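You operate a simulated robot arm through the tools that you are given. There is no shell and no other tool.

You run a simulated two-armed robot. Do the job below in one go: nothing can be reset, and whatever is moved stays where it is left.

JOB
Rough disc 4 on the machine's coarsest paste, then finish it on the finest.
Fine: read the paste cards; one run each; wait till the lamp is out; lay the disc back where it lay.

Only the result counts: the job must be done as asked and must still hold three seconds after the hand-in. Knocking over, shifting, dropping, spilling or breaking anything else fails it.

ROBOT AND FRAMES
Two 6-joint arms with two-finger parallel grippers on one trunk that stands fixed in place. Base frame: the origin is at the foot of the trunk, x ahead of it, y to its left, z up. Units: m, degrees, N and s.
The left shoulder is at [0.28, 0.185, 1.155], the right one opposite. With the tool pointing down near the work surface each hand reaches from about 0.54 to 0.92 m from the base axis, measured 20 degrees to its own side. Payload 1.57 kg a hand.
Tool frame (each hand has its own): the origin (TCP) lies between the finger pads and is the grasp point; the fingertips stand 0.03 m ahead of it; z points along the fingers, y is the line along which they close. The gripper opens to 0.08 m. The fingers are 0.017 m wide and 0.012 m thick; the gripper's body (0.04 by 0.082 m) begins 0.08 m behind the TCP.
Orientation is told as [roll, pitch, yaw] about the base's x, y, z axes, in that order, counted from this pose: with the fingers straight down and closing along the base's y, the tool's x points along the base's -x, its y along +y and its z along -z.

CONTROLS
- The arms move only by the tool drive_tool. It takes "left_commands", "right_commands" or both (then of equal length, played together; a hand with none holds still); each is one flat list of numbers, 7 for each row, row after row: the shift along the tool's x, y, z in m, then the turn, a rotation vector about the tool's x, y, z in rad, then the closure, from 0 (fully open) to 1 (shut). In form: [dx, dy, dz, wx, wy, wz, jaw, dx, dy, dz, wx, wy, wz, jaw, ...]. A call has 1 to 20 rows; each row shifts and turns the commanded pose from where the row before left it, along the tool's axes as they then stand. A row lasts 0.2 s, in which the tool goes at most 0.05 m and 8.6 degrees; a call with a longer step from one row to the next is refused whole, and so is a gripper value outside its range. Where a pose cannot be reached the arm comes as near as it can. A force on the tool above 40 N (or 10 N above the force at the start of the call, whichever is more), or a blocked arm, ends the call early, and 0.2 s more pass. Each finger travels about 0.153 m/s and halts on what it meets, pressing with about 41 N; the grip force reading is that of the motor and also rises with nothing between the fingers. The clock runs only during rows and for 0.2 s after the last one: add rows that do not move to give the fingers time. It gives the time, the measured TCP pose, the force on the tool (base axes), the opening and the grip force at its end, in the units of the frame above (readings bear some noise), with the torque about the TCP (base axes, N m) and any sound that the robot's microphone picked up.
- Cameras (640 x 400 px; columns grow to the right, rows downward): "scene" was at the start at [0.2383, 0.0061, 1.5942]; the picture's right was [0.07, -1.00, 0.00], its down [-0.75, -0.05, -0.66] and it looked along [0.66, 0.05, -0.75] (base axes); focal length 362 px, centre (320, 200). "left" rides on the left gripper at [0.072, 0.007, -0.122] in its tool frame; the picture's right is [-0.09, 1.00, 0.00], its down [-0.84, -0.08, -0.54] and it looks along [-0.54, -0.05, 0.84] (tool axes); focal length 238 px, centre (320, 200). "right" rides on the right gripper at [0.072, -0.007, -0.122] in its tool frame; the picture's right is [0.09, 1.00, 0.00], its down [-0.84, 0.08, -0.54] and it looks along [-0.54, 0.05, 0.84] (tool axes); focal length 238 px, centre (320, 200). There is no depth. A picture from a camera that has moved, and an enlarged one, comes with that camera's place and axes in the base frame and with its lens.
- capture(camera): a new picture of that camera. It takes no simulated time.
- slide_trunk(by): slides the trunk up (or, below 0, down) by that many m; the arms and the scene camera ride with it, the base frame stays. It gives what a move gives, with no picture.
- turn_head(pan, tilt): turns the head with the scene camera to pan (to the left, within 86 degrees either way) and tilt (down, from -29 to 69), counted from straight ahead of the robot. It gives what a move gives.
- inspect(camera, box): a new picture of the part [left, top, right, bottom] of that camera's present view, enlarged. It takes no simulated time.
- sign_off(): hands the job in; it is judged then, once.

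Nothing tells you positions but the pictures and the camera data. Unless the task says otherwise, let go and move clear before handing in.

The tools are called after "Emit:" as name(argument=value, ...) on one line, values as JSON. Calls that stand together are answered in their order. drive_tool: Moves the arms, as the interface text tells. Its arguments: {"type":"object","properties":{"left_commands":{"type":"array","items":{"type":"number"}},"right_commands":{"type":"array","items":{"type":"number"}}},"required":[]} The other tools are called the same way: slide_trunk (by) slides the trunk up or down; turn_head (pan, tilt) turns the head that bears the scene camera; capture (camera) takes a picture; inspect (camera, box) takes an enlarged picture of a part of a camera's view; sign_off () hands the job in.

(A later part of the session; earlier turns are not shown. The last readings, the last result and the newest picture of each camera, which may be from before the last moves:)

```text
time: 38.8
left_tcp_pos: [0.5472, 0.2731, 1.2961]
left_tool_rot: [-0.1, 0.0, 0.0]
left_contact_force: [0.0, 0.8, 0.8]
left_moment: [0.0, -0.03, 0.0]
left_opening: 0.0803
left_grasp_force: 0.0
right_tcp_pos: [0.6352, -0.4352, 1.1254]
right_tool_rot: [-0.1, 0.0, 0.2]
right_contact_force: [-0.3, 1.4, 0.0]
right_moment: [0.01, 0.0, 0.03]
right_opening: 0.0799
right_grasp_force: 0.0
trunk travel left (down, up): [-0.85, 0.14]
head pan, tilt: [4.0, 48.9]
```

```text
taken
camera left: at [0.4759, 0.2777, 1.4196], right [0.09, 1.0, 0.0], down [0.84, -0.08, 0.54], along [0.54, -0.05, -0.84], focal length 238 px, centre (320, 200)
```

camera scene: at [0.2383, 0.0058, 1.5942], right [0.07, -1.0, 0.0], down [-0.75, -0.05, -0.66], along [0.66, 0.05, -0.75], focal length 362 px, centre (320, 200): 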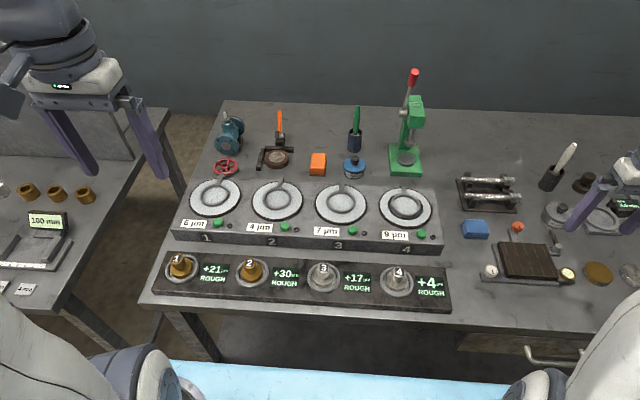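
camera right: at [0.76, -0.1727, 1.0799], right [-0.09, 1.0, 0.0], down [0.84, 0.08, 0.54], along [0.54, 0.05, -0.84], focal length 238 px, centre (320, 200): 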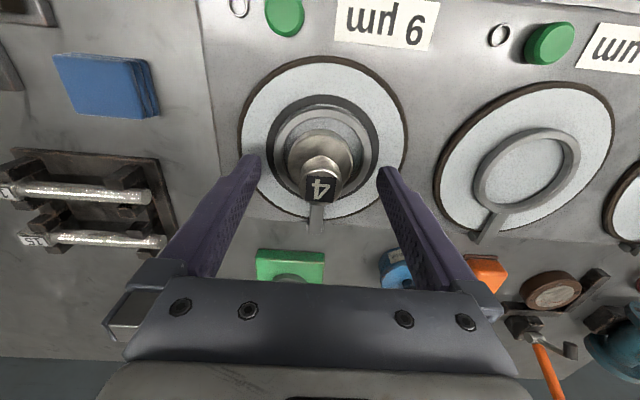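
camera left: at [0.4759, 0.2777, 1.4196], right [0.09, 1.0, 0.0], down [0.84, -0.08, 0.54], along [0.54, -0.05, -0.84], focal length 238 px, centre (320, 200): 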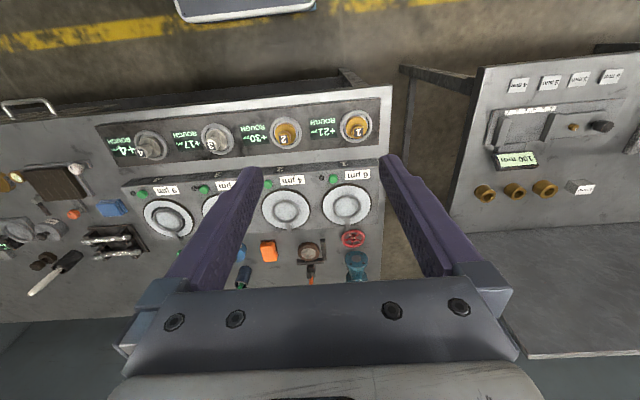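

The table is clear. I bring the left hand over toward disc 4, first halfway at height.

Emit:
drive_tool(left_commands=[-0.0062, -0.029, 0.0136, 0, 0, 0, 0, -0.0062, -0.029, 0.0136, 0, 0, 0, 0, -0.0062, -0.029, 0.0136, 0, 0, 0, 0, -0.0062, -0.029, 0.0136, 0, 0, 0, 0, -0.0062, -0.029, 0.0136, 0, 0, 0, 0, -0.0062, -0.029, 0.0136, 0, 0, 0, 0, -0.0062, -0.029, 0.0136, 0, 0, 0, 0, 0, 0, 0, 0, 0, 0, 0])

Emit:
capture(camera="scene")

Emit:
capture(camera="left")

Emit:
capture(camera="right")

```text
time: 40.6
left_tcp_pos: [0.5901, 0.0692, 1.2038]
left_tool_rot: [0.1, 0.0, 0.0]
left_contact_force: [0.3, -1.0, 0.5]
left_moment: [-0.01, 0.0, -0.01]
left_opening: 0.0802
left_grasp_force: 0.1
right_tcp_pos: [0.6353, -0.4358, 1.1255]
right_tool_rot: [0.0, 0.1, 0.0]
right_contact_force: [0.6, -0.4, 0.2]
right_moment: [-0.01, 0.0, 0.01]
right_opening: 0.08
right_grasp_force: 0.0
trunk travel left (down, up): [-0.85, 0.14]
head pan, tilt: [4.0, 48.9]
```

```text
taken
camera scene: at [0.2384, 0.0058, 1.5941], right [0.07, -1.0, 0.0], down [-0.75, -0.05, -0.66], along [0.66, 0.05, -0.75], focal length 362 px, centre (320, 200)
```

scene: 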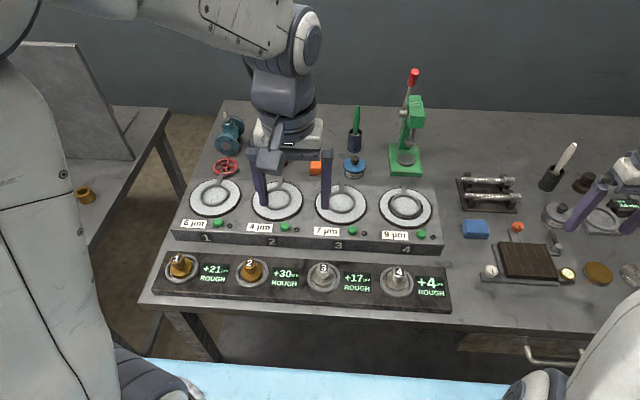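

```text
taken
camera left: at [0.5191, 0.0749, 1.3259], right [0.09, 1.0, 0.0], down [0.84, -0.08, 0.54], along [0.54, -0.05, -0.84], focal length 238 px, centre (320, 200)
```

left: 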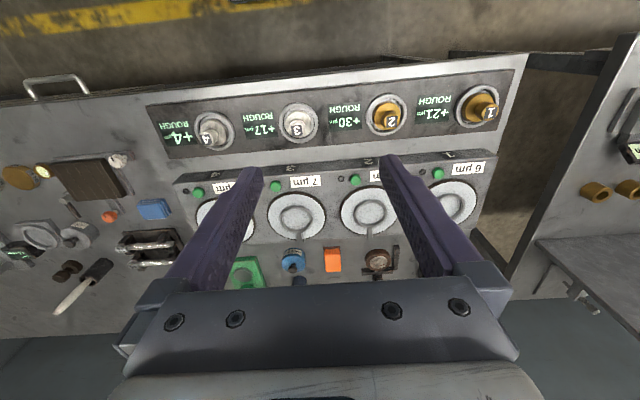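

```text
taken
camera right: at [0.5634, -0.4415, 1.2467], right [-0.09, 1.0, 0.0], down [0.84, 0.08, 0.54], along [0.54, 0.05, -0.84], focal length 238 px, centre (320, 200)
```

right: 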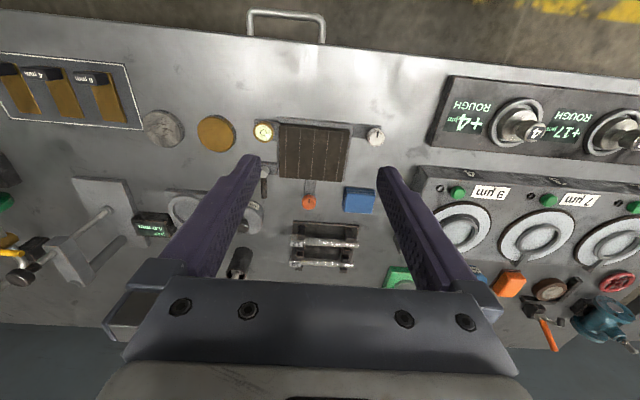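

The left camera has a good view of plate 2 here, so I take an enlarged view to triangulate its ring, button and lamp.

Emit:
inspect(camera="left", box=[310, 160, 430, 250])

Emit:
inspect(camera="right", box=[440, 90, 600, 190])

Emit:
inspect(camera="left", box=[160, 90, 260, 160])

```text
4.44 times, centred on (370, 205) of left
camera zoom: at [0.5191, 0.0749, 1.3259], right [0.09, 1.0, 0.0], down [0.84, -0.08, 0.54], along [0.54, -0.05, -0.84], focal length 1059 px, centre (98, 178)
```

zoom: 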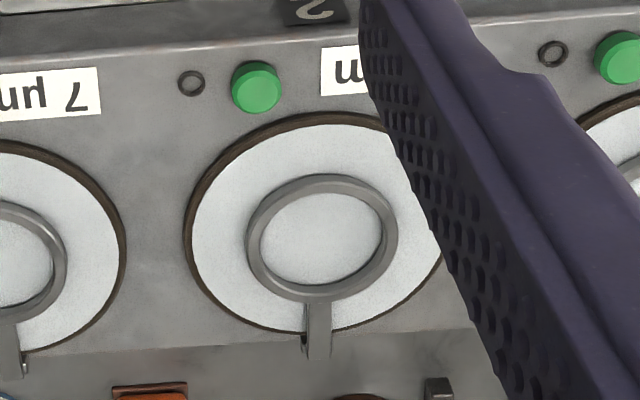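

```text
4.00 times, centred on (520, 140) of right
camera zoom: at [0.5634, -0.4415, 1.2467], right [-0.09, 1.0, 0.0], down [0.84, 0.08, 0.54], along [0.54, 0.05, -0.84], focal length 953 px, centre (-480, 440)
```

zoom: 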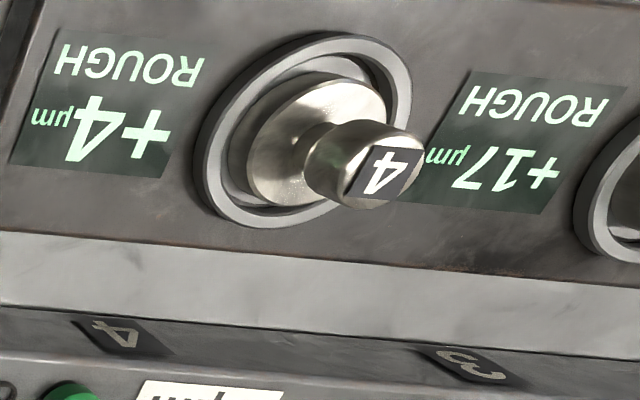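

```text
5.71 times, centred on (210, 125) of left
camera zoom: at [0.5191, 0.0749, 1.3259], right [0.09, 1.0, 0.0], down [0.84, -0.08, 0.54], along [0.54, -0.05, -0.84], focal length 1362 px, centre (949, 629)
```

zoom: 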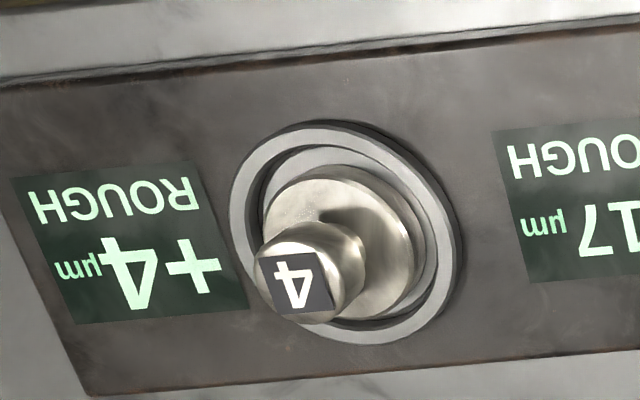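

Plate 2: ring centre (0.830, 0.156), button 2 near (0.744, 0.125). Disc 4's knob is at about (0.635, -0.134). I continue the left hand to above disc 4.

Emit:
drive_tool(left_commands=[-0.0064, -0.029, 0.0143, 0, 0, 0, 0, -0.0064, -0.029, 0.0143, 0, 0, 0, 0, -0.0064, -0.029, 0.0143, 0, 0, 0, 0, -0.0064, -0.029, 0.0143, 0, 0, 0, 0, -0.0064, -0.029, 0.0143, 0, 0, 0, 0, -0.0064, -0.029, 0.0143, 0, 0, 0, 0, -0.0064, -0.029, 0.0143, 0, 0, 0, 0, 0, 0, 0.028, 0, 0, 0, 0, 0, 0, 0.028, 0, 0, 0, 0, 0, 0, 0.028, 0, 0, 0, 0, 0, 0, 0, 0, 0, 0, 0])

Emit:
inspect(camera="left", box=[240, 80, 400, 200])

Emit:
capture(camera="scene")

```text
time: 43.0
left_tcp_pos: [0.6363, -0.1326, 1.0172]
left_tool_rot: [0.0, 0.0, -0.1]
left_contact_force: [0.1, 0.1, 0.3]
left_moment: [0.0, -0.02, -0.02]
left_opening: 0.08
left_grasp_force: 0.0
right_tcp_pos: [0.6349, -0.4353, 1.1255]
right_tool_rot: [0.0, 0.0, 0.0]
right_contact_force: [1.2, 0.2, 0.2]
right_moment: [0.0, 0.02, 0.01]
right_opening: 0.0803
right_grasp_force: 0.1
trunk travel left (down, up): [-0.85, 0.14]
head pan, tilt: [4.0, 48.9]
```

```text
3.33 times, centred on (320, 140) of left
camera zoom: at [0.5635, -0.1277, 1.1412], right [0.09, 1.0, 0.0], down [0.84, -0.08, 0.54], along [0.54, -0.05, -0.84], focal length 794 px, centre (320, 400)
```

zoom: 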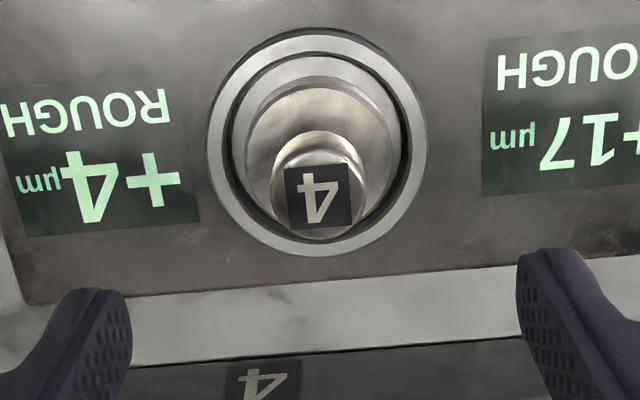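

```text
taken
camera scene: at [0.2385, 0.0059, 1.5941], right [0.07, -1.0, 0.0], down [-0.75, -0.05, -0.66], along [0.66, 0.05, -0.75], focal length 362 px, centre (320, 200)
```

scene: 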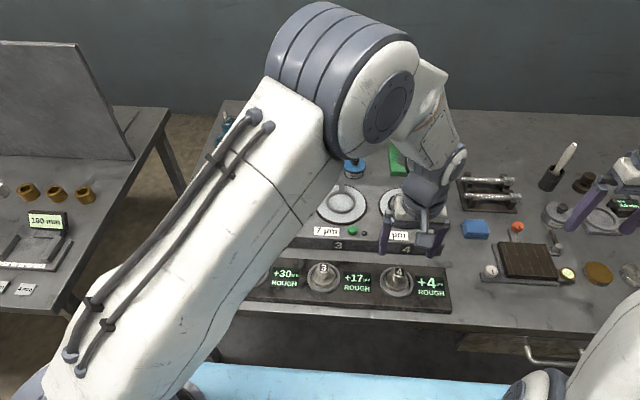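

The left hand is aligned over disc 4 to within a millimetre. I descend with open fingers to grip height.

Emit:
drive_tool(left_commands=[-0.0003, 0, 0.025, 0, 0, 0, 0, -0.0003, 0, 0.025, 0, 0, 0, 0, 0, 0, 0.02, 0, 0, 0, 0, 0, 0, 0.015, 0, 0, 0, 0, 0, 0, 0.008, 0, 0, 0, 0, 0, 0, 0, 0, 0, 0, 0])

Emit:
inspect(camera="left", box=[220, 100, 420, 220])

Emit:
inspect(camera="right", box=[440, 60, 600, 180])

```text
time: 44.4
left_tcp_pos: [0.6358, -0.1345, 0.9234]
left_tool_rot: [0.0, 0.0, -0.1]
left_contact_force: [0.1, 0.4, -0.2]
left_moment: [-0.01, 0.01, -0.01]
left_opening: 0.0798
left_grasp_force: 0.1
right_tcp_pos: [0.6358, -0.4357, 1.1255]
right_tool_rot: [0.0, 0.0, 0.1]
right_contact_force: [-0.1, -0.5, -0.2]
right_moment: [-0.01, 0.03, -0.03]
right_opening: 0.0802
right_grasp_force: 0.1
trunk travel left (down, up): [-0.85, 0.14]
head pan, tilt: [4.0, 48.9]
```

```text
3.20 times, centred on (320, 160) of left
camera zoom: at [0.5649, -0.1284, 1.0472], right [0.09, 1.0, 0.0], down [0.84, -0.08, 0.54], along [0.54, -0.05, -0.84], focal length 763 px, centre (320, 328)
```

zoom: 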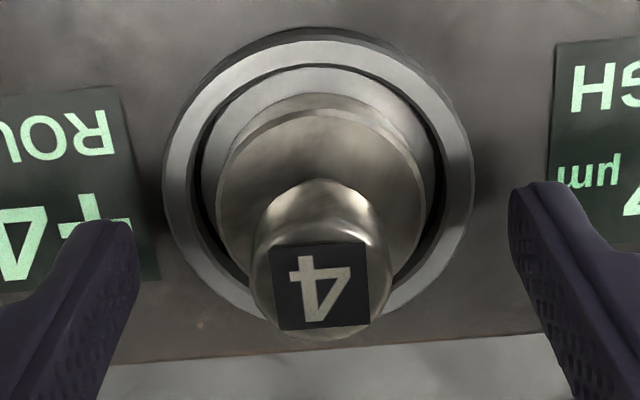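

```text
3.33 times, centred on (520, 120) of right
camera zoom: at [0.5633, -0.4414, 1.2468], right [-0.09, 1.0, 0.0], down [0.84, 0.08, 0.54], along [0.54, 0.05, -0.84], focal length 794 px, centre (-347, 467)
```

zoom: 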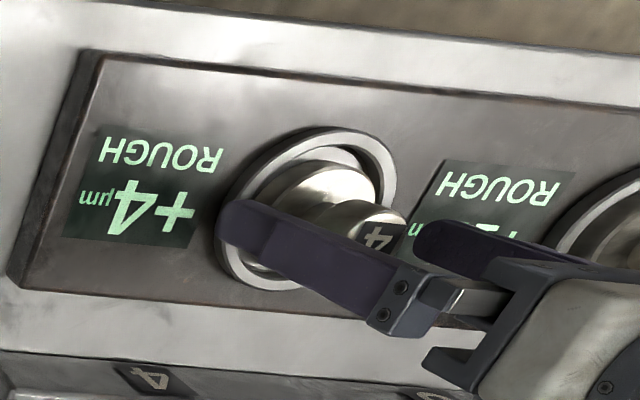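

Left fingers straddle the knob, no contact. I close and lift the disc.

Emit:
drive_tool(left_commands=[0, 0, 0, 0, 0, 0, 1, 0, 0, 0, 0, 0, 0, 1, 0, 0, 0, 0, 0, 0, 1, 0, 0, 0, 0, 0, 0, 1, 0, 0, -0.006, 0, 0, 0, 1, 0, 0, -0.014, 0, 0, 0, 1, 0, 0, -0.03, 0, 0, 0, 1, 0, 0, -0.03, 0, 0, 0, 1, 0, 0, -0.03, 0, 0, 0, 1, 0, 0, 0, 0, 0, 0, 1])

Emit:
inspect(camera="left", box=[220, 80, 420, 220])

Emit:
capture(camera="right")

```text
time: 46.6
left_tcp_pos: [0.6355, -0.1327, 1.0332]
left_tool_rot: [0.1, 0.0, 0.0]
left_contact_force: [-0.4, -0.2, -2.6]
left_moment: [0.01, -0.02, -0.01]
left_opening: 0.0272
left_grasp_force: 36.8
right_tcp_pos: [0.6349, -0.4364, 1.1255]
right_tool_rot: [0.0, 0.0, 0.0]
right_contact_force: [-0.3, -0.3, -0.3]
right_moment: [-0.02, 0.01, 0.01]
right_opening: 0.0796
right_grasp_force: 0.0
trunk travel left (down, up): [-0.85, 0.14]
head pan, tilt: [4.0, 48.9]
```

```text
2.86 times, centred on (320, 150) of left
camera zoom: at [0.5649, -0.1272, 1.1559], right [0.09, 1.0, 0.0], down [0.84, -0.08, 0.54], along [0.54, -0.05, -0.84], focal length 681 px, centre (320, 343)
```

zoom: 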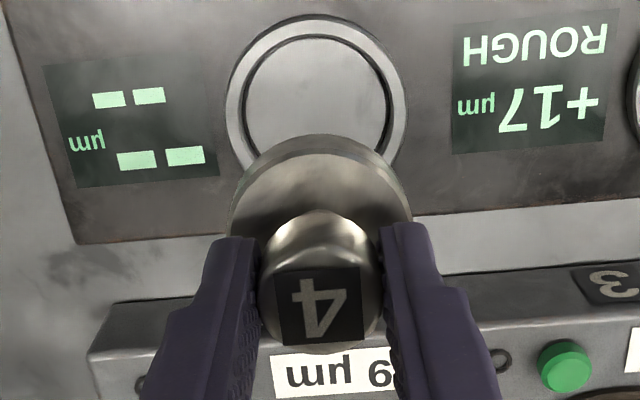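

```text
taken
camera right: at [0.5632, -0.4413, 1.2468], right [-0.09, 1.0, 0.0], down [0.84, 0.08, 0.54], along [0.54, 0.05, -0.84], focal length 238 px, centre (320, 200)
```

right: 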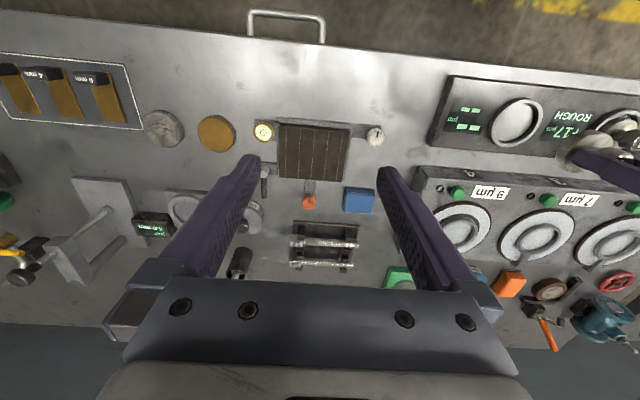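

The left hand holds disc 4. I carry it over to plate 2 at a safe height.

Emit:
drive_tool(left_commands=[-0.01617, 0.02417, 0, 0, 0, 0, 1, -0.01617, 0.02417, 0, 0, 0, 0, 1, -0.01617, 0.02417, 0, 0, 0, 0, 1, -0.01617, 0.02417, 0, 0, 0, 0, 1, -0.01617, 0.02417, 0, 0, 0, 0, 1, -0.01617, 0.02417, 0, 0, 0, 0, 1, -0.01617, 0.02417, 0, 0, 0, 0, 1, -0.01617, 0.02417, 0, 0, 0, 0, 1, -0.01617, 0.02417, 0, 0, 0, 0, 1, -0.01617, 0.02417, 0, 0, 0, 0, 1, -0.01617, 0.02417, 0, 0, 0, 0, 1, -0.01617, 0.02417, 0, 0, 0, 0, 1, 0, 0, 0, 0, 0, 0, 1])

Emit:
inspect(camera="left", box=[220, 60, 420, 210])

Emit:
capture(camera="scene")

Emit:
inspect(camera="scene", box=[230, 150, 326, 230])

```text
time: 49.4
left_tcp_pos: [0.831, 0.1546, 1.0353]
left_tool_rot: [0.0, -0.1, 0.1]
left_contact_force: [1.0, 0.9, -2.5]
left_moment: [0.0, 0.02, 0.0]
left_opening: 0.0274
left_grasp_force: 37.8
right_tcp_pos: [0.635, -0.4351, 1.1269]
right_tool_rot: [0.1, 0.0, -0.1]
right_contact_force: [-0.7, 0.5, 0.4]
right_moment: [-0.03, 0.0, 0.0]
right_opening: 0.0802
right_grasp_force: 0.0
trunk travel left (down, up): [-0.85, 0.14]
head pan, tilt: [4.0, 48.9]
```

```text
2.67 times, centred on (320, 135) of left
camera zoom: at [0.7595, 0.1611, 1.1579], right [0.09, 1.0, 0.0], down [0.84, -0.08, 0.54], along [0.54, -0.05, -0.84], focal length 636 px, centre (320, 373)
```

zoom: 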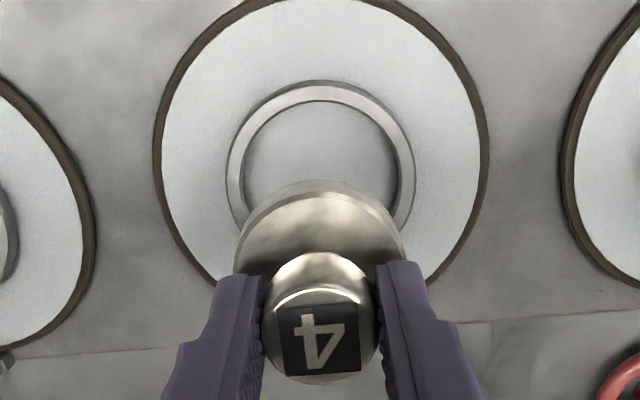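

```text
taken
camera scene: at [0.2386, 0.0062, 1.5941], right [0.07, -1.0, 0.0], down [-0.75, -0.05, -0.66], along [0.66, 0.05, -0.75], focal length 362 px, centre (320, 200)
```

scene: 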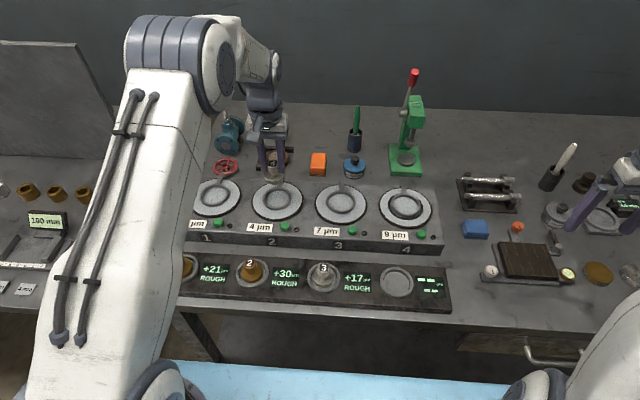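

```text
5.00 times, centred on (278, 190) of scene
camera zoom: at [0.2386, 0.0062, 1.5941], right [0.07, -1.0, 0.0], down [-0.75, -0.05, -0.66], along [0.66, 0.05, -0.75], focal length 1808 px, centre (530, 250)
```

zoom: 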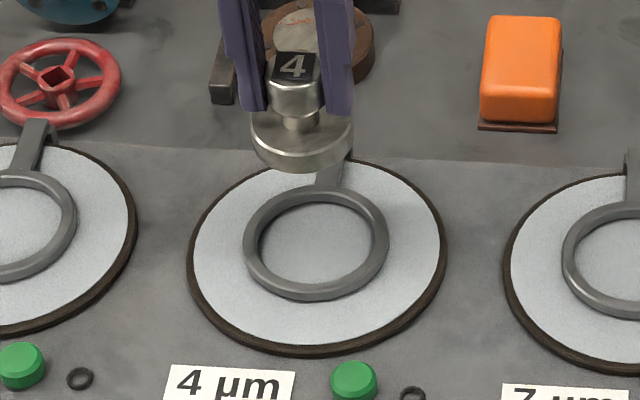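

Disc is over ring 2 (centre ≈ (0.8315, 0.155)). I descend to about 1 cm above the plate.

Emit:
drive_tool(left_commands=[0, 0.0005, 0.018, 0, 0, 0, 1, 0, 0.0005, 0.018, 0, 0, 0, 1, 0, 0, 0.018, 0, 0, 0, 1, 0, 0, 0.01, 0, 0, 0, 1, 0, 0, 0, 0, 0, 0, 1])

Emit:
inspect(camera="left", box=[220, 60, 420, 210])

Emit:
inspect(camera="scene", box=[230, 160, 326, 240])

```text
time: 50.6
left_tcp_pos: [0.8303, 0.1567, 0.9698]
left_tool_rot: [0.0, 0.0, -0.1]
left_contact_force: [0.6, -0.2, -1.7]
left_moment: [-0.03, 0.0, 0.02]
left_opening: 0.0275
left_grasp_force: 38.2
right_tcp_pos: [0.6353, -0.4347, 1.126]
right_tool_rot: [0.0, 0.0, -0.1]
right_contact_force: [-0.4, -0.3, 0.5]
right_moment: [-0.02, -0.03, 0.0]
right_opening: 0.0799
right_grasp_force: 0.0
trunk travel left (down, up): [-0.85, 0.14]
head pan, tilt: [4.0, 48.9]
```

```text
2.67 times, centred on (320, 135) of left
camera zoom: at [0.7596, 0.1628, 1.0931], right [0.09, 1.0, 0.0], down [0.84, -0.08, 0.54], along [0.54, -0.05, -0.84], focal length 636 px, centre (320, 373)
```

zoom: 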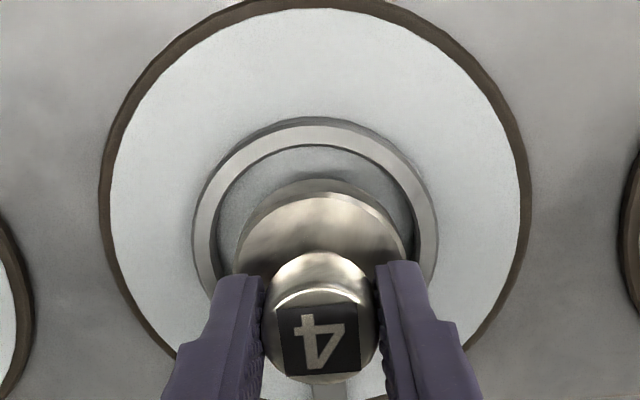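

```text
5.00 times, centred on (278, 200) of scene
camera zoom: at [0.2385, 0.006, 1.5941], right [0.07, -1.0, 0.0], down [-0.75, -0.05, -0.66], along [0.66, 0.05, -0.75], focal length 1808 px, centre (530, 200)
```

zoom: 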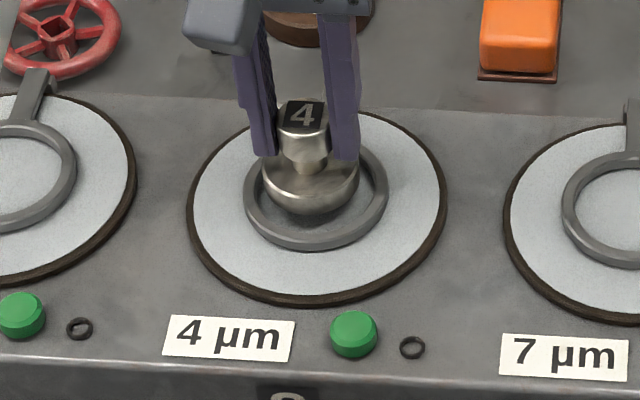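

Centred within the ring. I lower another 1 cm, then creep to contact.

Emit:
drive_tool(left_commands=[0, -0.0008, 0.005, 0, 0, 0, 1, 0, 0, 0.004, 0, 0, 0, 1, 0, 0, 0.001, 0, 0, 0, 1, 0, 0, 0, 0, 0, 0, 1])

Emit:
inspect(camera="scene", box=[230, 160, 326, 240])

```text
time: 51.6
left_tcp_pos: [0.83, 0.1561, 0.9588]
left_tool_rot: [0.0, 0.0, 0.0]
left_contact_force: [-0.1, -0.6, -2.2]
left_moment: [0.0, 0.03, 0.01]
left_opening: 0.0272
left_grasp_force: 37.3
right_tcp_pos: [0.6353, -0.4349, 1.1257]
right_tool_rot: [0.0, 0.0, 0.1]
right_contact_force: [-0.5, 0.1, 0.9]
right_moment: [0.03, 0.01, -0.02]
right_opening: 0.08
right_grasp_force: 0.0
trunk travel left (down, up): [-0.85, 0.14]
head pan, tilt: [4.0, 48.9]
```

```text
5.00 times, centred on (278, 200) of scene
camera zoom: at [0.2384, 0.006, 1.5941], right [0.07, -1.0, 0.0], down [-0.75, -0.05, -0.66], along [0.66, 0.05, -0.75], focal length 1808 px, centre (530, 200)
```

zoom: 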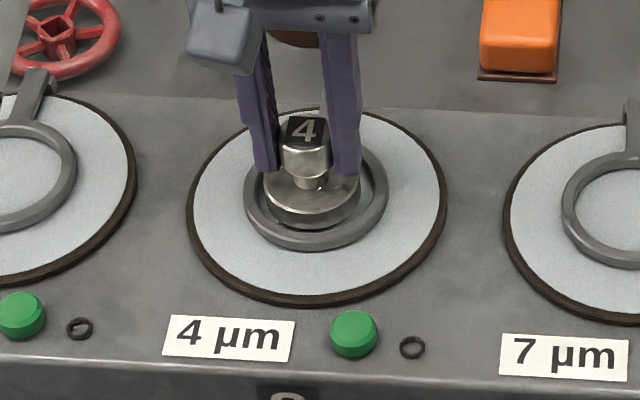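

Nearly down. Two more millimetres in small steps.

Emit:
drive_tool(left_commands=[0, 0, 0.001, 0, 0, 0, 1, 0, 0, 0.001, 0, 0, 0, 1, 0, 0, 0, 0, 0, 0, 1])

```text
time: 52.4
left_tcp_pos: [0.8302, 0.1564, 0.9575]
left_tool_rot: [-0.1, 0.0, 0.0]
left_contact_force: [0.1, 0.4, -1.6]
left_moment: [0.01, 0.01, -0.03]
left_opening: 0.0271
left_grasp_force: 37.6
right_tcp_pos: [0.634, -0.4347, 1.1266]
right_tool_rot: [0.0, 0.0, 0.0]
right_contact_force: [0.3, -0.3, 0.0]
right_moment: [-0.03, -0.02, 0.01]
right_opening: 0.0799
right_grasp_force: 0.0
trunk travel left (down, up): [-0.85, 0.14]
head pan, tilt: [4.0, 48.9]
```

Force shows contact is just starting. One more millimetre.

Emit:
drive_tool(left_commands=[0, 0, 0.0008, 0, 0, 0, 1, 0, 0, 0.0004, 0, 0, 0, 1, 0, 0, 0, 0, 0, 0, 1])

Emit:
inspect(camera="scene", box=[240, 170, 320, 230])

```text
time: 53.2
left_tcp_pos: [0.832, 0.1568, 0.9586]
left_tool_rot: [0.1, -0.1, 0.0]
left_contact_force: [0.4, 0.0, 5.9]
left_moment: [0.01, 0.12, -0.01]
left_opening: 0.0274
left_grasp_force: 37.7
right_tcp_pos: [0.6344, -0.4358, 1.1263]
right_tool_rot: [0.0, -0.1, 0.0]
right_contact_force: [-0.5, -0.3, 0.3]
right_moment: [0.0, -0.04, -0.01]
right_opening: 0.08
right_grasp_force: 0.0
trunk travel left (down, up): [-0.85, 0.14]
head pan, tilt: [4.0, 48.9]
```

```text
6.67 times, centred on (280, 200) of scene
camera zoom: at [0.2381, 0.0059, 1.5943], right [0.07, -1.0, 0.0], down [-0.75, -0.05, -0.66], along [0.66, 0.05, -0.75], focal length 2411 px, centre (587, 200)
```

zoom: 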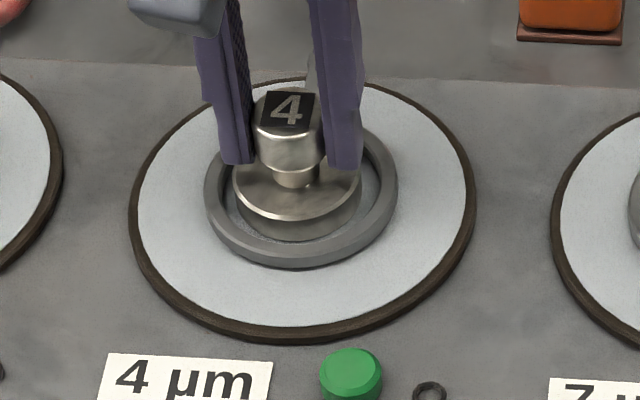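

Contact, disc flat on plate 2 inside the ring. I ease off, release, and rise clear.

Emit:
drive_tool(left_commands=[0, 0, -0.0006, 0, 0, 0, 1, 0, 0, 0, 0, 0, 0, 0.6, 0, 0, 0, 0, 0, 0, 0.3, 0, 0, 0, 0, 0, 0, 0, 0, 0, 0, 0, 0, 0, 0, 0, 0, -0.02, 0, 0, 0, 0, 0, 0, -0.03, 0, 0, 0, 0, 0, 0, -0.03, 0, 0, 0, 0, 0, 0, 0, 0, 0, 0, 0])

Emit:
inspect(camera="scene", box=[230, 160, 326, 240])

Emit:
inspect(camera="left", box=[220, 60, 420, 210])

```text
time: 55.2
left_tcp_pos: [0.8322, 0.1563, 1.0379]
left_tool_rot: [-0.1, -0.1, 0.1]
left_contact_force: [-1.0, 0.4, 0.3]
left_moment: [0.01, 0.0, 0.03]
left_opening: 0.0799
left_grasp_force: 0.0
right_tcp_pos: [0.634, -0.4353, 1.1252]
right_tool_rot: [0.1, 0.0, -0.1]
right_contact_force: [-0.2, -0.2, -0.1]
right_moment: [-0.02, -0.01, -0.01]
right_opening: 0.08
right_grasp_force: 0.1
trunk travel left (down, up): [-0.85, 0.14]
head pan, tilt: [4.0, 48.9]
```

```text
5.00 times, centred on (278, 200) of scene
camera zoom: at [0.2381, 0.006, 1.5942], right [0.07, -1.0, 0.0], down [-0.75, -0.05, -0.66], along [0.66, 0.05, -0.75], focal length 1808 px, centre (530, 200)
```

zoom: 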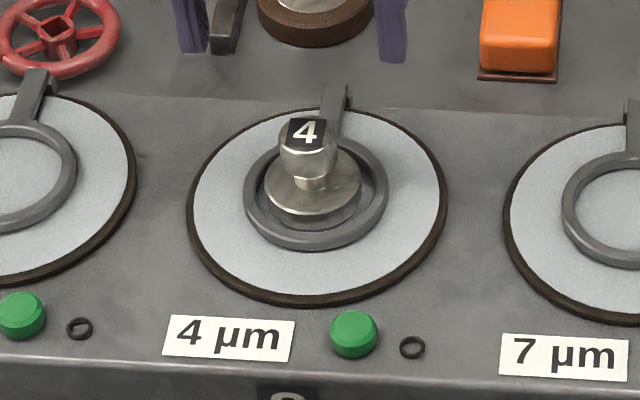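

```text
2.67 times, centred on (320, 135) of left
camera zoom: at [0.7594, 0.1627, 1.1617], right [0.09, 1.0, 0.0], down [0.84, -0.08, 0.54], along [0.54, -0.05, -0.84], focal length 636 px, centre (320, 373)
```

zoom: 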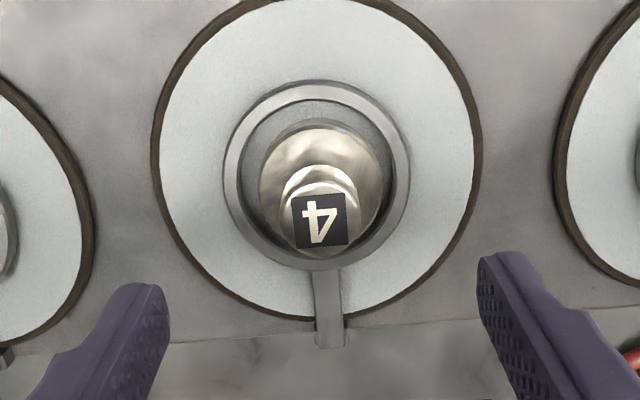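

Disc seated in ring 2. I close the left fingers and move over button 2 (≈(0.746, 0.125)).

Emit:
drive_tool(left_commands=[0.0285, -0.0103, 0, 0, 0, 0, 0.5, 0.0285, -0.0103, 0, 0, 0, 0, 1, 0.0285, -0.0103, 0, 0, 0, 0, 1, 0, 0, 0.03, 0, 0, 0, 1, 0, 0, 0.03, 0, 0, 0, 1, 0, 0, 0, 0, 0, 0, 1])

Emit:
inspect(camera="left", box=[240, 80, 400, 200])

Emit:
inspect(camera="scene", box=[240, 180, 336, 260])

```text
time: 56.6
left_tcp_pos: [0.7462, 0.1266, 0.9755]
left_tool_rot: [0.0, -0.1, 0.1]
left_contact_force: [0.5, 0.3, -0.3]
left_moment: [0.01, 0.01, -0.01]
left_opening: 0.0002
left_grasp_force: 20.9
right_tcp_pos: [0.6357, -0.4341, 1.1255]
right_tool_rot: [-0.1, 0.1, 0.0]
right_contact_force: [0.5, 0.3, 0.1]
right_moment: [0.0, 0.01, 0.0]
right_opening: 0.0802
right_grasp_force: 0.1
trunk travel left (down, up): [-0.85, 0.14]
head pan, tilt: [4.0, 48.9]
```

```text
3.33 times, centred on (320, 140) of left
camera zoom: at [0.6746, 0.1332, 1.0989], right [0.09, 1.0, 0.0], down [0.84, -0.08, 0.54], along [0.54, -0.05, -0.84], focal length 794 px, centre (320, 400)
```

zoom: 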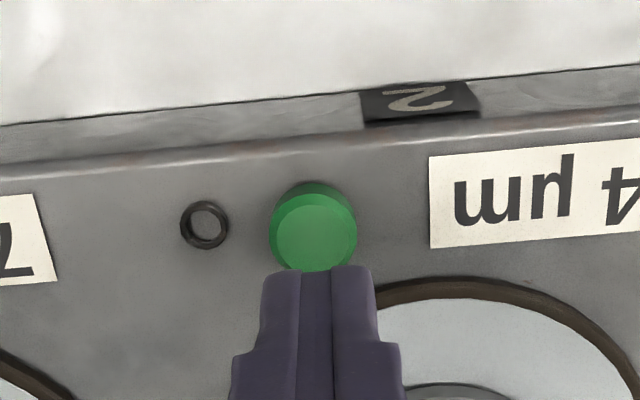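

```text
5.00 times, centred on (288, 220) of scene
camera zoom: at [0.2385, 0.006, 1.5941], right [0.07, -1.0, 0.0], down [-0.75, -0.05, -0.66], along [0.66, 0.05, -0.75], focal length 1808 px, centre (480, 100)
```

zoom: 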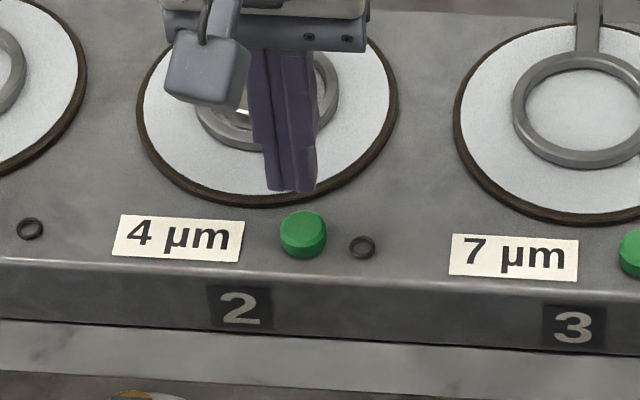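

Over button 2 within a millimetre. I descend to touch it.

Emit:
drive_tool(left_commands=[0.0005, -0.0005, 0.015, 0, 0, 0, 1, 0.0005, -0.0005, 0.012, 0, 0, 0, 1, 0, 0, 0.005, 0, 0, 0, 1, 0, 0, 0.002, 0, 0, 0, 1, 0, 0, 0, 0, 0, 0, 1])

Emit:
inspect(camera="left", box=[240, 80, 400, 200])

Emit:
inspect(camera="scene", box=[240, 180, 336, 260])

```text
time: 57.8
left_tcp_pos: [0.7445, 0.1238, 0.9441]
left_tool_rot: [0.0, 0.0, 0.0]
left_contact_force: [-0.3, 0.0, 0.0]
left_moment: [0.0, -0.01, -0.02]
left_opening: 0.0001
left_grasp_force: 20.9
right_tcp_pos: [0.6345, -0.4356, 1.1271]
right_tool_rot: [-0.1, 0.1, 0.0]
right_contact_force: [2.2, -0.7, 0.8]
right_moment: [0.01, 0.0, 0.03]
right_opening: 0.08
right_grasp_force: 0.0
trunk travel left (down, up): [-0.85, 0.14]
head pan, tilt: [4.0, 48.9]
```

```text
3.33 times, centred on (320, 140) of left
camera zoom: at [0.6724, 0.1308, 1.0671], right [0.09, 1.0, 0.0], down [0.84, -0.08, 0.54], along [0.54, -0.05, -0.84], focal length 794 px, centre (320, 400)
```

zoom: 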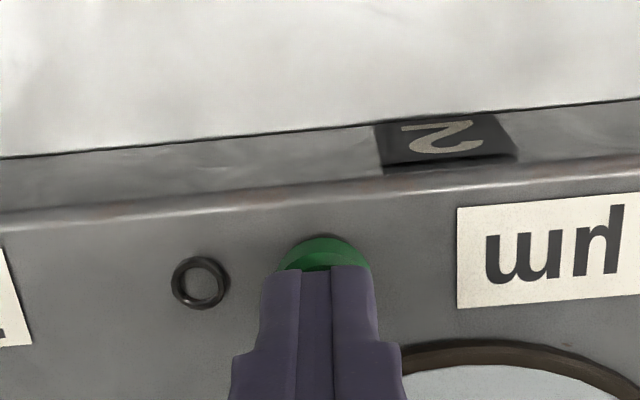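

```text
5.00 times, centred on (288, 220) of scene
camera zoom: at [0.2383, 0.006, 1.5941], right [0.07, -1.0, 0.0], down [-0.75, -0.05, -0.66], along [0.66, 0.05, -0.75], focal length 1808 px, centre (480, 100)
```

zoom: 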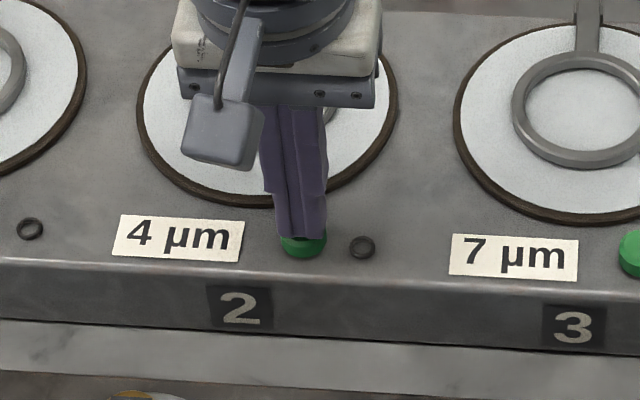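

Fingertips sit just above button 2. I press by small steps.

Emit:
drive_tool(left_commands=[0, 0, 0.002, 0, 0, 0, 1, 0, 0, 0.0015, 0, 0, 0, 1, 0, 0, 0.001, 0, 0, 0, 1, 0, 0, 0, 0, 0, 0, 1])

Emit:
inspect(camera="left", box=[240, 80, 400, 200])

```text
time: 58.8
left_tcp_pos: [0.7441, 0.1241, 0.9386]
left_tool_rot: [0.0, 0.1, 0.0]
left_contact_force: [-1.1, -0.6, 1.6]
left_moment: [-0.03, -0.01, 0.07]
left_opening: 0.0001
left_grasp_force: 21.0
right_tcp_pos: [0.635, -0.4342, 1.1261]
right_tool_rot: [0.0, 0.0, 0.0]
right_contact_force: [-0.1, -0.1, -0.2]
right_moment: [-0.01, 0.01, -0.01]
right_opening: 0.08
right_grasp_force: 0.0
trunk travel left (down, up): [-0.85, 0.14]
head pan, tilt: [4.0, 48.9]
heard: click
```

```text
3.33 times, centred on (320, 140) of left
camera zoom: at [0.6726, 0.1304, 1.0624], right [0.09, 1.0, 0.0], down [0.84, -0.08, 0.54], along [0.54, -0.05, -0.84], focal length 794 px, centre (320, 400)
```

zoom: 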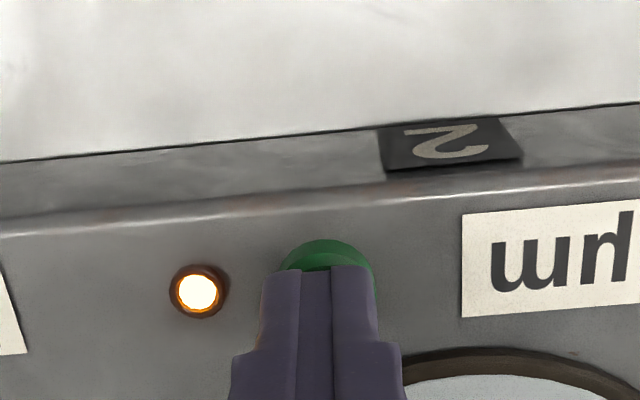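

Click heard and lamp 2 is lit. I rise off the button and wait out the run.

Emit:
drive_tool(left_commands=[0, 0, -0.01, 0, 0, 0, 1, 0, 0, -0.025, 0, 0, 0, 1, 0, 0, -0.03, 0, 0, 0, 1, 0, 0, -0.03, 0, 0, 0, 1, 0, 0, 0, 0, 0, 0, 1, 0, 0, 0, 0, 0, 0, 1, 0, 0, 0, 0, 0, 0, 1, 0, 0, 0, 0, 0, 0, 1, 0, 0, 0, 0, 0, 0, 1, 0, 0, 0, 0, 0, 0, 1, 0, 0, 0, 0, 0, 0, 1, 0, 0, 0, 0, 0, 0, 1, 0, 0, 0, 0, 0, 0, 1, 0, 0, 0, 0, 0, 0, 1, 0, 0, 0, 0, 0, 0, 1])

Emit:
capture(camera="scene")

Emit:
inspect(camera="scene", box=[230, 170, 326, 250])

```text
time: 62.0
left_tcp_pos: [0.7458, 0.1254, 1.0351]
left_tool_rot: [0.0, 0.2, 0.0]
left_contact_force: [-0.6, -0.2, -0.3]
left_moment: [-0.01, 0.02, 0.01]
left_opening: 0.0003
left_grasp_force: 21.2
right_tcp_pos: [0.6348, -0.4341, 1.126]
right_tool_rot: [0.0, 0.0, 0.0]
right_contact_force: [0.0, -0.8, 0.4]
right_moment: [0.02, 0.04, -0.01]
right_opening: 0.08
right_grasp_force: 0.0
trunk travel left (down, up): [-0.85, 0.14]
head pan, tilt: [4.0, 48.9]
```

```text
taken
camera scene: at [0.2383, 0.006, 1.5942], right [0.07, -1.0, 0.0], down [-0.75, -0.05, -0.66], along [0.66, 0.05, -0.75], focal length 362 px, centre (320, 200)
```

scene: 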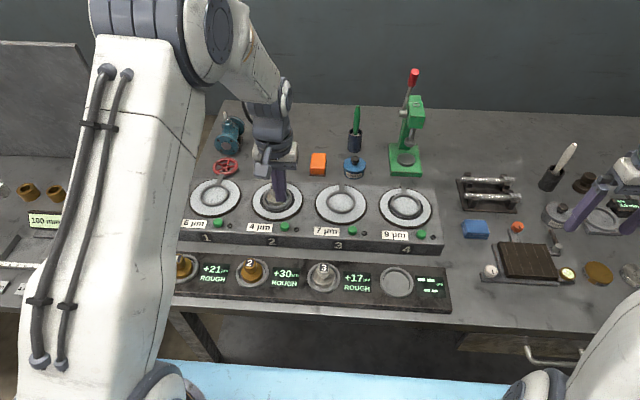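

```text
5.00 times, centred on (278, 210) of scene
camera zoom: at [0.2383, 0.006, 1.5942], right [0.07, -1.0, 0.0], down [-0.75, -0.05, -0.66], along [0.66, 0.05, -0.75], focal length 1808 px, centre (530, 150)
```

zoom: 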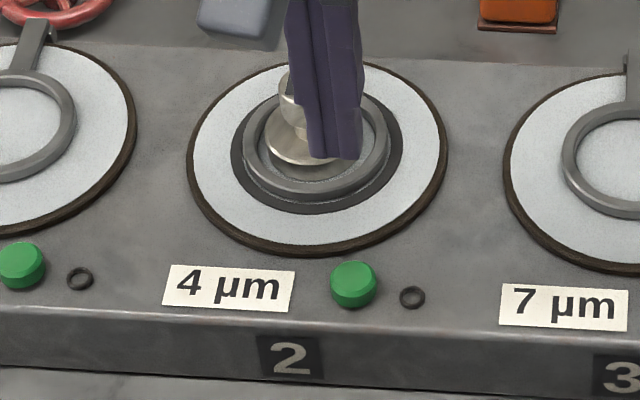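

Lamp 2 is out and the track is visible: the finishing run is done. I go back over the disc with open fingers.

Emit:
drive_tool(left_commands=[-0.029, 0.0103, 0, 0, 0, 0, 0.5, -0.029, 0.0103, 0, 0, 0, 0, 0, -0.029, 0.0104, 0, 0, 0, 0, 0, 0, 0, 0.02, 0, 0, 0, 0, 0, 0, 0, 0, 0, 0, 0])

Emit:
inspect(camera="left", box=[240, 80, 400, 200])

Emit:
inspect(camera="scene", box=[230, 160, 326, 240])

```text
time: 63.2
left_tcp_pos: [0.8319, 0.1562, 1.0128]
left_tool_rot: [0.0, 0.0, 0.0]
left_contact_force: [0.1, 1.0, 0.2]
left_moment: [-0.02, -0.03, 0.01]
left_opening: 0.0798
left_grasp_force: 0.1
right_tcp_pos: [0.6359, -0.4363, 1.1265]
right_tool_rot: [0.0, 0.0, 0.0]
right_contact_force: [-0.9, -0.9, 0.9]
right_moment: [-0.02, 0.0, 0.0]
right_opening: 0.0803
right_grasp_force: 0.1
trunk travel left (down, up): [-0.85, 0.14]
head pan, tilt: [4.0, 48.9]
```

```text
3.33 times, centred on (320, 140) of left
camera zoom: at [0.7599, 0.1618, 1.1357], right [0.09, 1.0, 0.0], down [0.84, -0.08, 0.54], along [0.54, -0.05, -0.84], focal length 794 px, centre (320, 400)
```

zoom: 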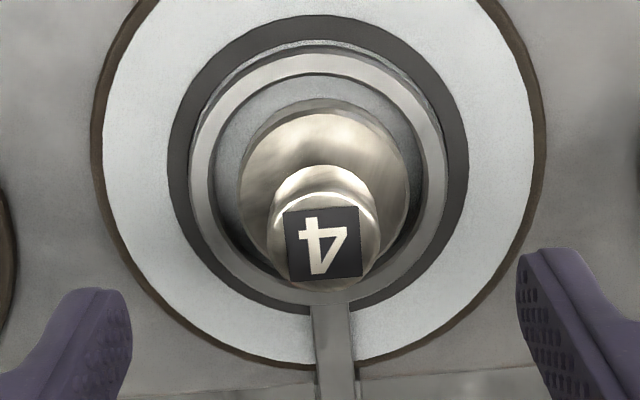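

```text
5.00 times, centred on (278, 200) of scene
camera zoom: at [0.2384, 0.006, 1.5941], right [0.07, -1.0, 0.0], down [-0.75, -0.05, -0.66], along [0.66, 0.05, -0.75], focal length 1808 px, centre (530, 200)
```

zoom: 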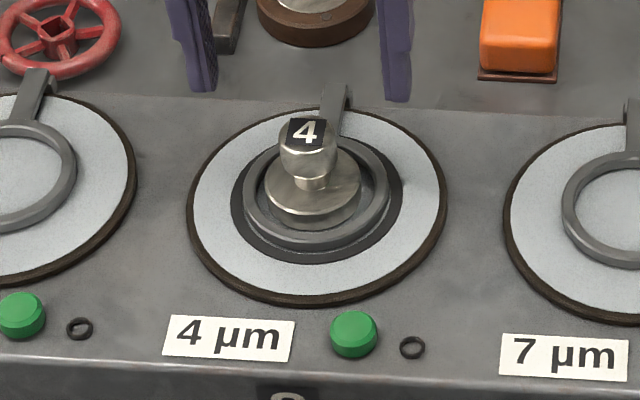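

Knob at (0.8315, 0.1557), the disc hasn't moved. I descend and take it.

Emit:
drive_tool(left_commands=[0, 0.0004, 0.02, 0, 0, 0, 0, 0, 0.0003, 0.018, 0, 0, 0, 0, 0, 0, 0.011, 0, 0, 0, 0, 0, 0, 0.006, 0, 0, 0, 0, 0, 0, 0, 0, 0, 0, 0])

Emit:
inspect(camera="left", box=[220, 100, 420, 220])

Emit:
inspect(camera="scene", box=[230, 160, 326, 240])

```text
time: 64.4
left_tcp_pos: [0.8304, 0.1565, 0.9584]
left_tool_rot: [0.0, 0.0, 0.0]
left_contact_force: [-0.6, 0.0, 0.5]
left_moment: [0.01, -0.01, -0.01]
left_opening: 0.0797
left_grasp_force: 0.1
right_tcp_pos: [0.635, -0.4356, 1.1248]
right_tool_rot: [0.0, 0.0, -0.1]
right_contact_force: [0.1, 0.5, 0.3]
right_moment: [0.0, 0.01, 0.0]
right_opening: 0.0799
right_grasp_force: 0.1
trunk travel left (down, up): [-0.85, 0.14]
head pan, tilt: [4.0, 48.9]
```

```text
3.20 times, centred on (320, 160) of left
camera zoom: at [0.76, 0.1625, 1.0825], right [0.09, 1.0, 0.0], down [0.84, -0.08, 0.54], along [0.54, -0.05, -0.84], focal length 763 px, centre (320, 328)
```

zoom: 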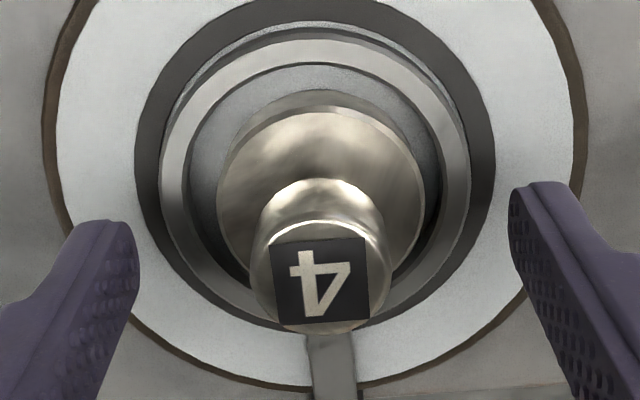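

```text
5.00 times, centred on (278, 200) of scene
camera zoom: at [0.2383, 0.006, 1.5941], right [0.07, -1.0, 0.0], down [-0.75, -0.05, -0.66], along [0.66, 0.05, -0.75], focal length 1808 px, centre (530, 200)
```

zoom: 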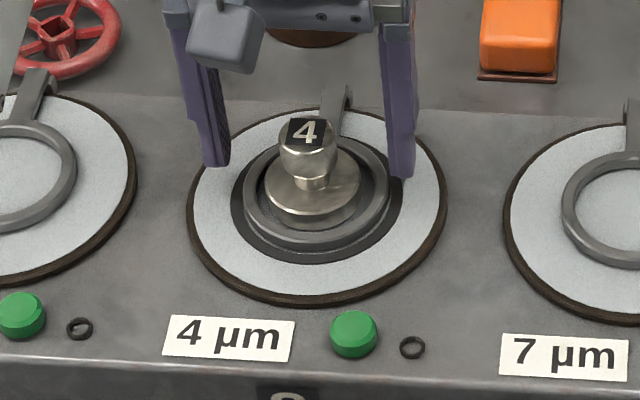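

Aligned. I close the fingers and lift the disc out of ring 2.

Emit:
drive_tool(left_commands=[0, 0, 0, 0, 0, 0, 1, 0, 0, 0, 0, 0, 0, 1, 0, 0, 0, 0, 0, 0, 1, 0, 0, 0, 0, 0, 0, 1, 0, 0, -0.006, 0, 0, 0, 1, 0, 0, -0.014, 0, 0, 0, 1, 0, 0, -0.025, 0, 0, 0, 1, 0, 0, -0.03, 0, 0, 0, 1, 0, 0, 0, 0, 0, 0, 1])

Emit:
inspect(camera="scene", box=[220, 130, 340, 230])

```text
time: 66.4
left_tcp_pos: [0.8307, 0.1562, 1.0338]
left_tool_rot: [-0.1, 0.0, 0.0]
left_contact_force: [1.0, 0.5, -3.8]
left_moment: [-0.01, 0.01, 0.0]
left_opening: 0.0272
left_grasp_force: 37.4
right_tcp_pos: [0.6352, -0.4348, 1.1265]
right_tool_rot: [0.0, 0.0, -0.1]
right_contact_force: [0.2, 0.5, -0.3]
right_moment: [0.01, 0.0, 0.01]
right_opening: 0.0798
right_grasp_force: 0.0
trunk travel left (down, up): [-0.85, 0.14]
head pan, tilt: [4.0, 48.9]
```

```text
4.00 times, centred on (280, 180) of scene
camera zoom: at [0.2383, 0.006, 1.5941], right [0.07, -1.0, 0.0], down [-0.75, -0.05, -0.66], along [0.66, 0.05, -0.75], focal length 1446 px, centre (480, 280)
```

zoom: 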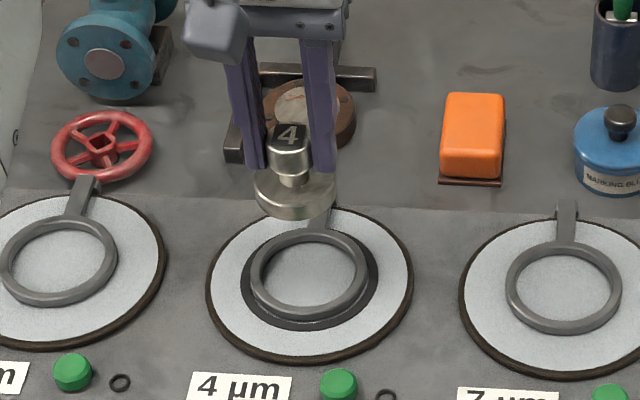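

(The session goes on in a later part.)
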